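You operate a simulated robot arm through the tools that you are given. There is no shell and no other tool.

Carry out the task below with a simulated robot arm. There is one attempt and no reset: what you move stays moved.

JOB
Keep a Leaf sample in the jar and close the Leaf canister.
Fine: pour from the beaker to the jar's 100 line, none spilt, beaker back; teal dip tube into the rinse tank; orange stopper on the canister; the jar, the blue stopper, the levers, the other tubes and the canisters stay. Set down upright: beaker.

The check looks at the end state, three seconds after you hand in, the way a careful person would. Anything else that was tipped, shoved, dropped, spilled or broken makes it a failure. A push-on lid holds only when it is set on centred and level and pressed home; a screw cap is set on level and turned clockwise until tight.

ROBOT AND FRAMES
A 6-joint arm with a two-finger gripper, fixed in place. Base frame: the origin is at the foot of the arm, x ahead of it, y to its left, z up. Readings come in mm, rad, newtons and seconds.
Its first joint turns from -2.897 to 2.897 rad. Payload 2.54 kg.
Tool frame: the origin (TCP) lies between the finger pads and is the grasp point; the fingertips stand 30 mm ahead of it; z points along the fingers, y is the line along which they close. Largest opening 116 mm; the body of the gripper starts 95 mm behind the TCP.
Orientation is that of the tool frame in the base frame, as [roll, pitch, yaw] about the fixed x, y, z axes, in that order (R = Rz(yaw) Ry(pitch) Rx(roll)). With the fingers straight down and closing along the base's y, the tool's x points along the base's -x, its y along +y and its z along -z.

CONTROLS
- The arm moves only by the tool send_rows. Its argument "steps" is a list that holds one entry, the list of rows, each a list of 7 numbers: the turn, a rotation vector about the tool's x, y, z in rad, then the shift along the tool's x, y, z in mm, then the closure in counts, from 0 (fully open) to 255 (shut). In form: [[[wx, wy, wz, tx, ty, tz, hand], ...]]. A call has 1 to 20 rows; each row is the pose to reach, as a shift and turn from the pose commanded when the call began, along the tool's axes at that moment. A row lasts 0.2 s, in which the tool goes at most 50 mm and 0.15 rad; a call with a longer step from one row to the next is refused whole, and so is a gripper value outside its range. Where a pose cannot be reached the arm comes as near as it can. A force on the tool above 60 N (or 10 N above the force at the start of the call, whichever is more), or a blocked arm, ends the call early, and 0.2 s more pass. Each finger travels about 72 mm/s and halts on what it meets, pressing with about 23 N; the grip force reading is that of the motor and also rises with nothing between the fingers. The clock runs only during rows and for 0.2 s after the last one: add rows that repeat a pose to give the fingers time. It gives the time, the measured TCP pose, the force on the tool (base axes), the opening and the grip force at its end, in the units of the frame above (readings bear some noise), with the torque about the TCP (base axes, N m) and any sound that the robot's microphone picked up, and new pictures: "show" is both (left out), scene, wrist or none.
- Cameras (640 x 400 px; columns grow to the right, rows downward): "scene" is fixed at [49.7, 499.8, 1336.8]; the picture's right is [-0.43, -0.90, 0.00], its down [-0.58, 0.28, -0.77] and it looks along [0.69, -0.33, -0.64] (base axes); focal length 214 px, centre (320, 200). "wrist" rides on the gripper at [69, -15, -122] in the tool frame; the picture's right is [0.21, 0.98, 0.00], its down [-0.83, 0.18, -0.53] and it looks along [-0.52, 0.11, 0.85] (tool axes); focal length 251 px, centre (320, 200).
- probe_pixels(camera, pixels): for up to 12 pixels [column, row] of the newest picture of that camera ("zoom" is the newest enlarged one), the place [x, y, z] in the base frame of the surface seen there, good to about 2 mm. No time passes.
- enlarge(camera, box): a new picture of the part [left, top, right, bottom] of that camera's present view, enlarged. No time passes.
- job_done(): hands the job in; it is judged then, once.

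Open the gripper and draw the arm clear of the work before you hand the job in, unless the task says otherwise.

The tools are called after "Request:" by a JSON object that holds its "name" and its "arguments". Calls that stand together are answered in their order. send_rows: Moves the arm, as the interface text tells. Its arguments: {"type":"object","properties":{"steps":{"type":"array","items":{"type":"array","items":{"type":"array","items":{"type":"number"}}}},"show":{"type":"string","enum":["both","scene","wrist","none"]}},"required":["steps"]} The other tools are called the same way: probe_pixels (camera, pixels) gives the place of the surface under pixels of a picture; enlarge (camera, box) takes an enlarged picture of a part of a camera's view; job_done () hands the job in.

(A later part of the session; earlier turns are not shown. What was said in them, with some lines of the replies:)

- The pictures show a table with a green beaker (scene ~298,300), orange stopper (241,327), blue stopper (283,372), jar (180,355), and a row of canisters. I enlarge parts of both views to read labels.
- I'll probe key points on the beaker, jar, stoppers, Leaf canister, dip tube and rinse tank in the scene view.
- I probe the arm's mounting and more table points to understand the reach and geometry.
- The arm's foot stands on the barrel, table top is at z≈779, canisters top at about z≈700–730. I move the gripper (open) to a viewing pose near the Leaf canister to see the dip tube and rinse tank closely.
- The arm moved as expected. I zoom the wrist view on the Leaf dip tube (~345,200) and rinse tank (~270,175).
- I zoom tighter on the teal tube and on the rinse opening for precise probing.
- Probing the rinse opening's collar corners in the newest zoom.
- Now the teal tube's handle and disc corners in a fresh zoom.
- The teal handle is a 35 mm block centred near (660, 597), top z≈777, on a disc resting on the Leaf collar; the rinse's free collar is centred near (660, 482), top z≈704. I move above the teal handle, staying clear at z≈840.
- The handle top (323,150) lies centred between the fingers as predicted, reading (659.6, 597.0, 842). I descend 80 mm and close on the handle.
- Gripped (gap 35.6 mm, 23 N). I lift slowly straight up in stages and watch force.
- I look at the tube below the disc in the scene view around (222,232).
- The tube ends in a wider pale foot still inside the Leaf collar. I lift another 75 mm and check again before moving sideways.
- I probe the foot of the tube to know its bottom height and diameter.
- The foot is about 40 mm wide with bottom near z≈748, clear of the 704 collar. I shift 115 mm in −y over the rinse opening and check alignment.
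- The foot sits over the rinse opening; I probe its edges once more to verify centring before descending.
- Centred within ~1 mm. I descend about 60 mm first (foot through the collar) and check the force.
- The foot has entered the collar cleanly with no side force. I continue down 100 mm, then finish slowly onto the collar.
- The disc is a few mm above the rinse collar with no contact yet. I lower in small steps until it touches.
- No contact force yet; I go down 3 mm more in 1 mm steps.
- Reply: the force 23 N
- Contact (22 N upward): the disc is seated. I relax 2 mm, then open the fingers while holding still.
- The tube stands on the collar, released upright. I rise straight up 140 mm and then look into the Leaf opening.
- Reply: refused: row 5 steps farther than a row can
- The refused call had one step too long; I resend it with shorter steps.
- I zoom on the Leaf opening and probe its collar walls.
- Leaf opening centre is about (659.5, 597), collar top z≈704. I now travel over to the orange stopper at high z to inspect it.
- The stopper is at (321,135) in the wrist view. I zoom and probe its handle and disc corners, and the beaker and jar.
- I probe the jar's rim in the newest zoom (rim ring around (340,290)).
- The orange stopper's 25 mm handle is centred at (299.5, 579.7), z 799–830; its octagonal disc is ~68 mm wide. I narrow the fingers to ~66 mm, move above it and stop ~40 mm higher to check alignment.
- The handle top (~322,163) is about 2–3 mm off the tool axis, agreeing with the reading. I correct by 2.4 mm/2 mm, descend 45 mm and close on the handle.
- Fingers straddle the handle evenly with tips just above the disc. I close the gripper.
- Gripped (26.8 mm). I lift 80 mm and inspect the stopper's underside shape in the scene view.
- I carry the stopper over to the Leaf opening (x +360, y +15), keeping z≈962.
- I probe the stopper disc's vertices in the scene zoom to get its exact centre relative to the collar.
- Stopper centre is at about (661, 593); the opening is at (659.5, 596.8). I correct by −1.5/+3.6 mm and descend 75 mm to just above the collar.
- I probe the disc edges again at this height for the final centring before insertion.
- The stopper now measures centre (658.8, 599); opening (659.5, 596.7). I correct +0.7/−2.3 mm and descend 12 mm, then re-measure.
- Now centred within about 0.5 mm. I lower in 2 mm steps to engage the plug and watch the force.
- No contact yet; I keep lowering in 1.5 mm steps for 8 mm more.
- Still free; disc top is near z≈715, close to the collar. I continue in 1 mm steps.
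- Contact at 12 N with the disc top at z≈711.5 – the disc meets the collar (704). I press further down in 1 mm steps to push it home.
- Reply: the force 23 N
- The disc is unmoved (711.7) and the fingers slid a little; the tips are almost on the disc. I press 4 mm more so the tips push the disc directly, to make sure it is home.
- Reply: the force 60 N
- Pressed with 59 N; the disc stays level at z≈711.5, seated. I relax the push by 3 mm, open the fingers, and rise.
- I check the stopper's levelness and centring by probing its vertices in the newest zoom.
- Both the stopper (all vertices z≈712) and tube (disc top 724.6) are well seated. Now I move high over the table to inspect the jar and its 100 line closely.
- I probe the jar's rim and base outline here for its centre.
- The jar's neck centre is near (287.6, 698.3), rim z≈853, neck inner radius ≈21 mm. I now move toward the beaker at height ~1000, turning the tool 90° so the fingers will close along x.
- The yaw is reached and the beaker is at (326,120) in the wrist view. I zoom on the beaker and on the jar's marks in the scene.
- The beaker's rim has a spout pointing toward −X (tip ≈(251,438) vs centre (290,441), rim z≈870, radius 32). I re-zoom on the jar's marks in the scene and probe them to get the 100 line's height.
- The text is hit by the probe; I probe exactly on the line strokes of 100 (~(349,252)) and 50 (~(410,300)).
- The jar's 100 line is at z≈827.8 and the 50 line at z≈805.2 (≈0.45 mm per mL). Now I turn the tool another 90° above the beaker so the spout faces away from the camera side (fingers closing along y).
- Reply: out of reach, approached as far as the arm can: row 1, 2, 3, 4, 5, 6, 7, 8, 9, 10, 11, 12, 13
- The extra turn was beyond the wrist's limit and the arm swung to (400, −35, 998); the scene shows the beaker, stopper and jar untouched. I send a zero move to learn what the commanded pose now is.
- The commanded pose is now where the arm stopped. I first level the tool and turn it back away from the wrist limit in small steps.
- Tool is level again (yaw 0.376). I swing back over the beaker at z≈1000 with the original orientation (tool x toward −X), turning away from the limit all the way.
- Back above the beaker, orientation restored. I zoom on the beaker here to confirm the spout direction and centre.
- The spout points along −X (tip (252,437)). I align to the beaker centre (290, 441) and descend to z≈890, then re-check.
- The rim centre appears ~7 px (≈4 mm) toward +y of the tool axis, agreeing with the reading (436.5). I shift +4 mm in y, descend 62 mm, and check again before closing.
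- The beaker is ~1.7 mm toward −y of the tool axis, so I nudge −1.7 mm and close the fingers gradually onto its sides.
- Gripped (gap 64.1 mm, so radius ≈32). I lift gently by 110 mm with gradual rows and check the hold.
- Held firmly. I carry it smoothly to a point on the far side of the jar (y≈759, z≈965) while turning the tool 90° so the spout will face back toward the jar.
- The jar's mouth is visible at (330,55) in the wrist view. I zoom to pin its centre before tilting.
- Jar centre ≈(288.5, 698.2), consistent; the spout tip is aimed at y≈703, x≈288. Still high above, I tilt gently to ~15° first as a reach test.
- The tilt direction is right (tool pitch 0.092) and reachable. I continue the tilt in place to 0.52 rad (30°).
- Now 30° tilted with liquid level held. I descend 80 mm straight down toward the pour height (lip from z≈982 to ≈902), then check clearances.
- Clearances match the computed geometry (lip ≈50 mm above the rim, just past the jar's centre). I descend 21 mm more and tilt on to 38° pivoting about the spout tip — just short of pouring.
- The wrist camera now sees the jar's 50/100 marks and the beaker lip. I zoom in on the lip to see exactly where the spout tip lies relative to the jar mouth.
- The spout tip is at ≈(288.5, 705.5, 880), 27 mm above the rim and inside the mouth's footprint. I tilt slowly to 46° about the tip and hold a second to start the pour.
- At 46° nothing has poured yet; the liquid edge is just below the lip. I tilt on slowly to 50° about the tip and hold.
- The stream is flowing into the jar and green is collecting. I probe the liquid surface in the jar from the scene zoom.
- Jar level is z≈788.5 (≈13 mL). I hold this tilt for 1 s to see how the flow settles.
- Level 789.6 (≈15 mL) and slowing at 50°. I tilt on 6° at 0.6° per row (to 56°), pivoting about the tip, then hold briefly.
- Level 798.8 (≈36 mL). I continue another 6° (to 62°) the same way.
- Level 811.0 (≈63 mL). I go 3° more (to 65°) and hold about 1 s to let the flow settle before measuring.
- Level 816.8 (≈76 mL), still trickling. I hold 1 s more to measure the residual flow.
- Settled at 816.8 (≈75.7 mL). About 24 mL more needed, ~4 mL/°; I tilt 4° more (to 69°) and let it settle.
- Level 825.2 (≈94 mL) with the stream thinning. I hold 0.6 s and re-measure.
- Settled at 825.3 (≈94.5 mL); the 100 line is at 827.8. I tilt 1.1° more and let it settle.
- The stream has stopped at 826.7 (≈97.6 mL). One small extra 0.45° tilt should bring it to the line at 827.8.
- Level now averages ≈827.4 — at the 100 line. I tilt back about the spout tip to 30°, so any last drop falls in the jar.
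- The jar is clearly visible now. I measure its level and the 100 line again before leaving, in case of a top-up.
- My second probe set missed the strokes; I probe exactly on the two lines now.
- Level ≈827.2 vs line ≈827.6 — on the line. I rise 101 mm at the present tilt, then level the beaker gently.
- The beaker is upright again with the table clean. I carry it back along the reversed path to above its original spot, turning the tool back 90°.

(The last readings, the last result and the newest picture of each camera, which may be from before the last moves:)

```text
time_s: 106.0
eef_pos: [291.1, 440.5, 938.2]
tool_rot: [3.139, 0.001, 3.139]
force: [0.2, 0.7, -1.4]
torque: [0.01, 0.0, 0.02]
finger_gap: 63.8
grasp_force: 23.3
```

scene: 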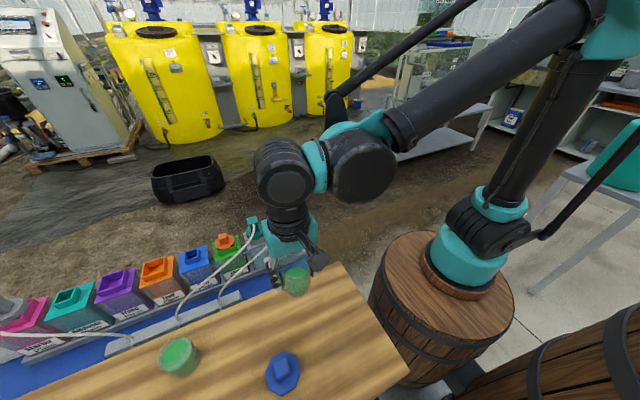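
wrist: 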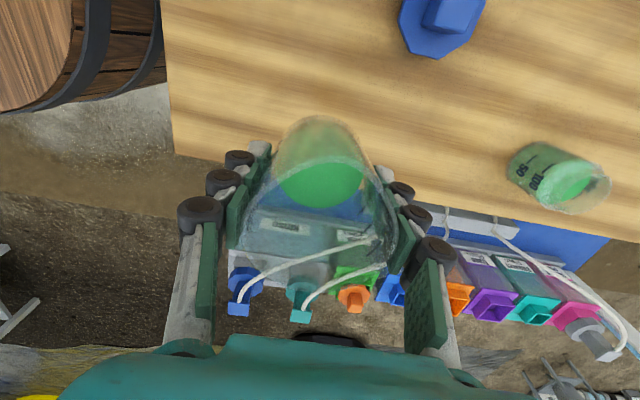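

Back above the original spot (291.1, 440.5). I lower 100 mm gently, leaving the last centimetre for slow steps.

Request:
{"name": "send_rows", "arguments": {"steps": [[[0, 0, 0, 0, 0, 3, 255], [0, 0, 0, 0, 0, 10, 255], [0, 0, 0, 0, 0, 20, 255], [0, 0, 0, 0, 0, 32, 255], [0, 0, 0, 0, 0, 44, 255], [0, 0, 0, 0, 0, 56, 255], [0, 0, 0, 0, 0, 68, 255], [0, 0, 0, 0, 0, 80, 255], [0, 0, 0, 0, 0, 90, 255], [0, 0, 0, 0, 0, 97, 255], [0, 0, 0, 0, 0, 101, 255], [0, 0, 0, 0, 0, 103, 255], [0, 0, 0, 0, 0, 103, 255]]], "show": "both"}}

Request:
{"name": "enlarge", "arguments": {"camera": "scene", "box": [250, 240, 350, 330]}}

```text
time_s: 108.8
eef_pos: [289.1, 440.9, 833.7]
tool_rot: [3.138, 0.001, -3.141]
force: [-0.6, -0.1, -0.7]
torque: [0.02, 0.02, -0.03]
finger_gap: 63.7
grasp_force: 23.0
```

scene: 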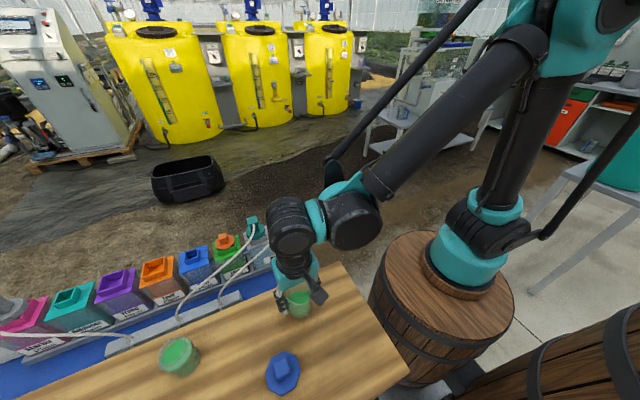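
wrist: 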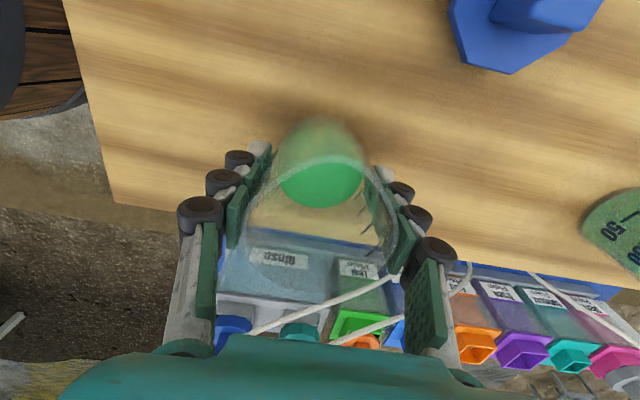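

```text
4.44 times, centred on (300, 285) of scene
```

zoom: 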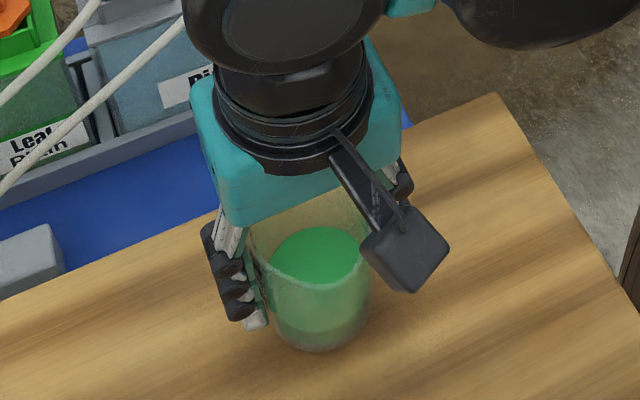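

The bottom is a few mm above the table. I lower in 1 mm steps watching for contact force.

Request:
{"name": "send_rows", "arguments": {"steps": [[[0, 0, 0, 0, 0, 1, 255], [0, 0, 0, 0, 0, 2, 255], [0, 0, 0, 0, 0, 3, 255], [0, 0, 0, 0, 0, 4, 255], [0, 0, 0, 0, 0, 5, 255], [0, 0, 0, 0, 0, 5, 255]]], "show": "none"}}

```text
time_s: 110.2
eef_pos: [288.8, 441.5, 829.4]
tool_rot: [3.14, 0.001, 3.141]
force: [-0.9, 0.0, -0.5]
torque: [-0.02, -0.01, 0.0]
finger_gap: 63.8
grasp_force: 23.6
```

Request:
{"name": "send_rows", "arguments": {"steps": [[[0, 0, 0, 0, 0, 0.7, 255], [0, 0, 0, 0, 0, 1.4, 255], [0, 0, 0, 0, 0, 2.1, 255], [0, 0, 0, 0, 0, 2.1, 255]]], "show": "none"}}

```text
time_s: 111.2
eef_pos: [289.9, 441.1, 827.8]
tool_rot: [3.138, -0.001, 3.14]
force: [3.0, 3.9, 16.9]
torque: [-0.09, -0.32, 0.04]
finger_gap: 64.0
grasp_force: 23.3
```

Contact (17 N) at the original grip height. I relax 0.7 mm and open the fingers gradually, evenly.

Request:
{"name": "send_rows", "arguments": {"steps": [[[0, 0, 0, 0, 0, -0.7, 255], [0, 0, 0, 0, 0, -0.7, 200], [0, 0, 0, 0, 0, -0.7, 150], [0, 0, 0, 0, 0, -0.7, 125], [0, 0, 0, 0, 0, -0.7, 110], [0, 0, 0, 0, 0, -0.7, 95], [0, 0, 0, 0, 0, -0.7, 70], [0, 0, 0, 0, 0, -0.7, 40], [0, 0, 0, 0, 0, -0.7, 0], [0, 0, 0, 0, 0, -0.7, 0], [0, 0, 0, 0, 0, -0.7, 0]]], "show": "both"}}

Request:
{"name": "enlarge", "arguments": {"camera": "wrist", "box": [170, 80, 490, 280]}}

Request:
{"name": "enlarge", "arguments": {"camera": "scene", "box": [250, 240, 350, 330]}}

```text
time_s: 113.6
eef_pos: [289.6, 441.5, 827.8]
tool_rot: [3.139, 0.0, 3.141]
force: [0.4, 0.0, 0.1]
torque: [-0.04, 0.02, -0.01]
finger_gap: 115.8
grasp_force: 0.0
```

scene: 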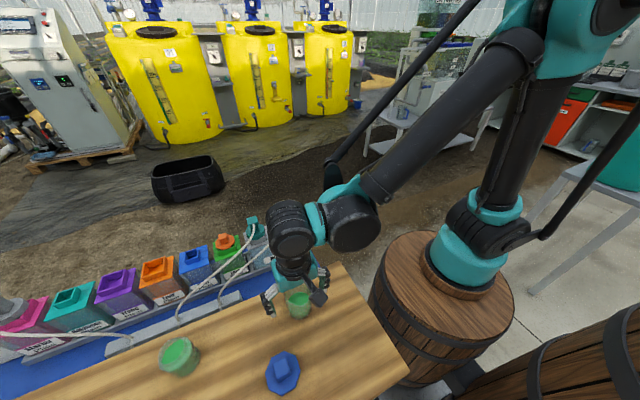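
wrist: 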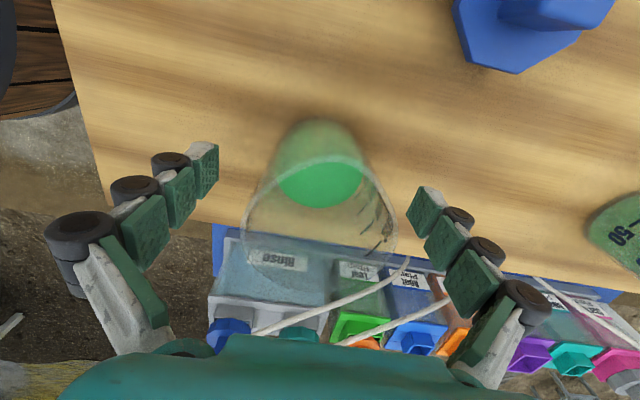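

```text
2.00 times, centred on (330, 180) of wrist
```

zoom: 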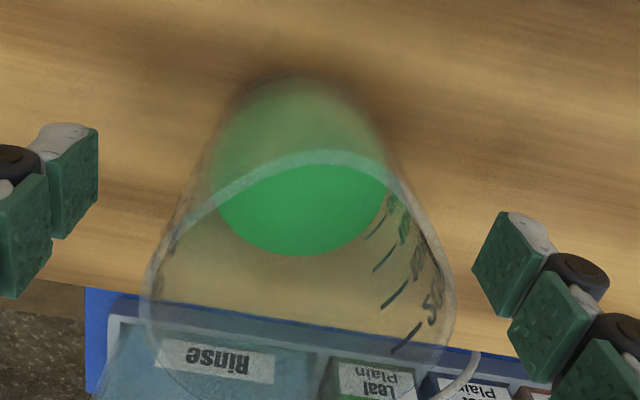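

```text
4.44 times, centred on (300, 285) of scene
```

zoom: 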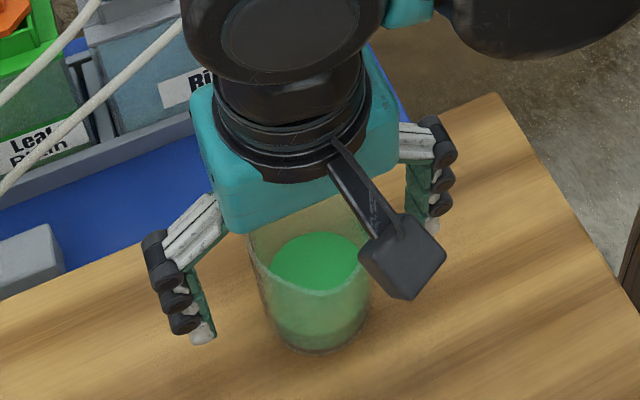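

The beaker stands upright in its place, released. I rise straight up and draw the arm clear.

Request:
{"name": "send_rows", "arguments": {"steps": [[[0, 0, 0, 0, 0, -10, 0], [0, 0, 0, 0, 0, -30, 0], [0, 0, 0, 0, 0, -60, 0], [0, 0, 0, 0, 0, -95, 0], [0, 0, 0, 0, 0, -130, 0], [0, 0, 0, 0, 0, -170, 0], [0, 0, 0, 5, -15, -210, 0], [0, 0, 0, 15, -40, -245, 0], [0, 0, 0, 25, -65, -280, 0], [0, 0, 0, 40, -90, -310, 0], [0, 0, 0, 52, -115, -335, 0], [0, 0, 0, 52, -120, -339, 0], [0, 0, 0, 52, -120, -339, 0]]], "show": "both"}}

Request:
{"name": "enlarge", "arguments": {"camera": "scene", "box": [140, 260, 340, 395]}}

Request:
{"name": "enlarge", "arguments": {"camera": "scene", "box": [150, 190, 330, 305]}}

Request:
{"name": "enlarge", "arguments": {"camera": "wrist", "box": [270, 40, 640, 290]}}

```text
time_s: 116.4
eef_pos: [237.2, 319.4, 1168.9]
tool_rot: [3.139, 0.001, -3.141]
force: [0.9, -0.5, 0.3]
torque: [-0.01, 0.03, -0.02]
finger_gap: 116.0
grasp_force: 0.0
```

scene: 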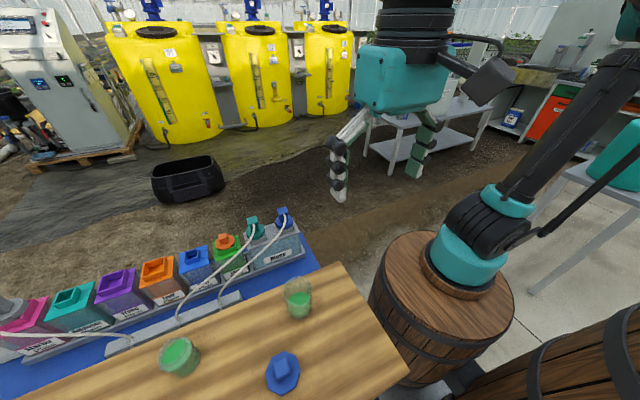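
wrist: 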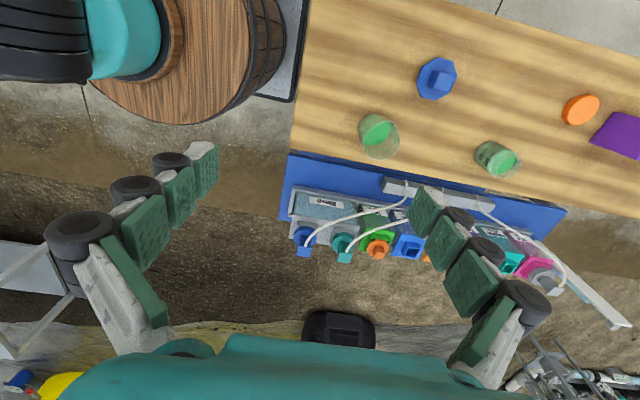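

```text
2.96 times, centred on (240, 328) of scene
```

zoom: 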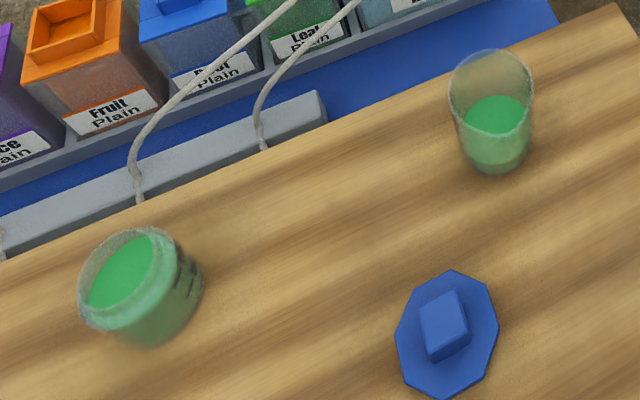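

```text
3.48 times, centred on (240, 248) of scene
```

zoom: 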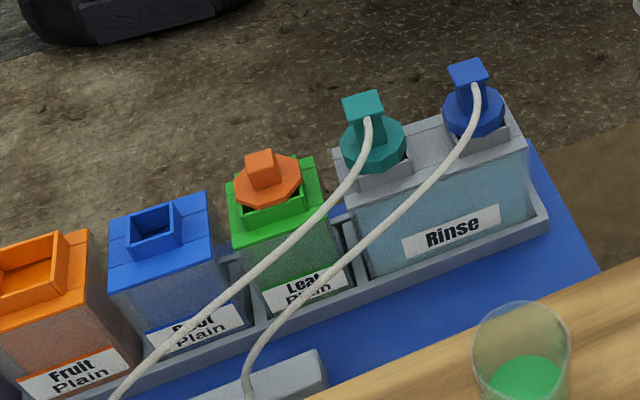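

```text
1.60 times, centred on (455, 165) of wrist
```

zoom: 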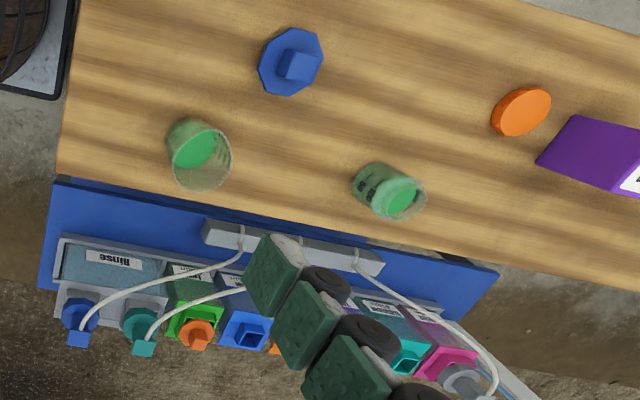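

Everything appears in place. One last check: probing the stopper's level, the tube's disc, jar level and beaker rim.

Request:
{"name": "enlarge", "arguments": {"camera": "scene", "box": [200, 205, 280, 260]}}

Request:
{"name": "probe_pixels", "arguments": {"camera": "zoom", "pixels": [[115, 240], [160, 265], [235, 255], [270, 215], [250, 180], [140, 200], [180, 190], [350, 110], [430, 130], [350, 160], [390, 165], [370, 60]]}}

Request:
{"name": "probe_pixels", "arguments": {"camera": "wrist", "pixels": [[375, 131], [379, 130], [502, 162], [505, 163], [500, 165], [436, 77], [580, 108]]}}

```text
7.27 times, centred on (240, 232) of scene
```

zoom: 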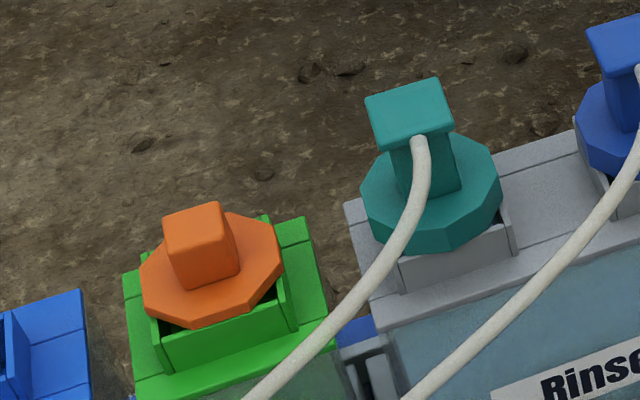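

```text
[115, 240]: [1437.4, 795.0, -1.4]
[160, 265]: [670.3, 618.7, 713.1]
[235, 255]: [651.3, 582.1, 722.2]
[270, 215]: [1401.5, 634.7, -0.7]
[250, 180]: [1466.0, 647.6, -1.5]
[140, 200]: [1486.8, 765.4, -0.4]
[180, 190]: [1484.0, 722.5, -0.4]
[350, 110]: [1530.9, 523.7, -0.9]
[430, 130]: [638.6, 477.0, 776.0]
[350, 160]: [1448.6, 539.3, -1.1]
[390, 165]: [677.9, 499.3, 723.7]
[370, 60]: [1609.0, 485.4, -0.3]
```

```text
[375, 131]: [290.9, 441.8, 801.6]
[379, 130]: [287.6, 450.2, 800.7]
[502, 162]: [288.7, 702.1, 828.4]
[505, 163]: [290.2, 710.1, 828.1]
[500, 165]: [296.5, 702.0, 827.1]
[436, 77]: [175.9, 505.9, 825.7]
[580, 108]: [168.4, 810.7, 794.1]
```

I confirm the stopper's plate corners once more, then hand in.

Request:
{"name": "probe_pixels", "arguments": {"camera": "zoom", "pixels": [[150, 300], [190, 318], [240, 303], [275, 270], [265, 228], [240, 220], [155, 262], [200, 225]]}}

```text
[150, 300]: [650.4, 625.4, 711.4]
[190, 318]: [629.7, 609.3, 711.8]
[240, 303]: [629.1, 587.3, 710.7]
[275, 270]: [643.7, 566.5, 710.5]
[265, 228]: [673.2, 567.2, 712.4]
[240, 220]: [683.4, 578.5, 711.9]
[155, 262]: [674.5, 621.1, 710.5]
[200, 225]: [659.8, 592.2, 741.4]
```

The stopper is level (all corners z≈711–712). The jar is at its 100 line, the teal tube is in the rinse tank, the beaker is back upright, and the arm is clear with the gripper open. I hand in the job.

Request:
{"name": "job_done", "arguments": {}}

```text
The job is handed in.
```

The job is done and handed in; the check's verdict has not come back.

- **Jar:** filled to its 100 line. The liquid surface measured about z 827–828 mm, against the line at about 827.6 mm. No spilt liquid showed in the pictures.
- **Beaker:** set down upright on its original spot with the remaining liquid in it.
- **Teal dip tube:** moved from the Leaf canister into the free opening of the rinse tank, with its disc seated on the collar.
- **Orange stopper:** centred on the Leaf canister, pressed home with about 59 N, and level (all corners at z 711–712 mm).
- **Left alone:** I did not touch the jar, the blue stopper, the levers, the other tubes or the canisters.

**Arm swing:** when I tried to turn the tool past its wrist limit, the arm swung out to about (400, −35) mm at z 998 mm. It was empty and high above the table at the time. The pictures afterwards showed nothing disturbed.

The gripper is open and the arm is back near its starting pose.
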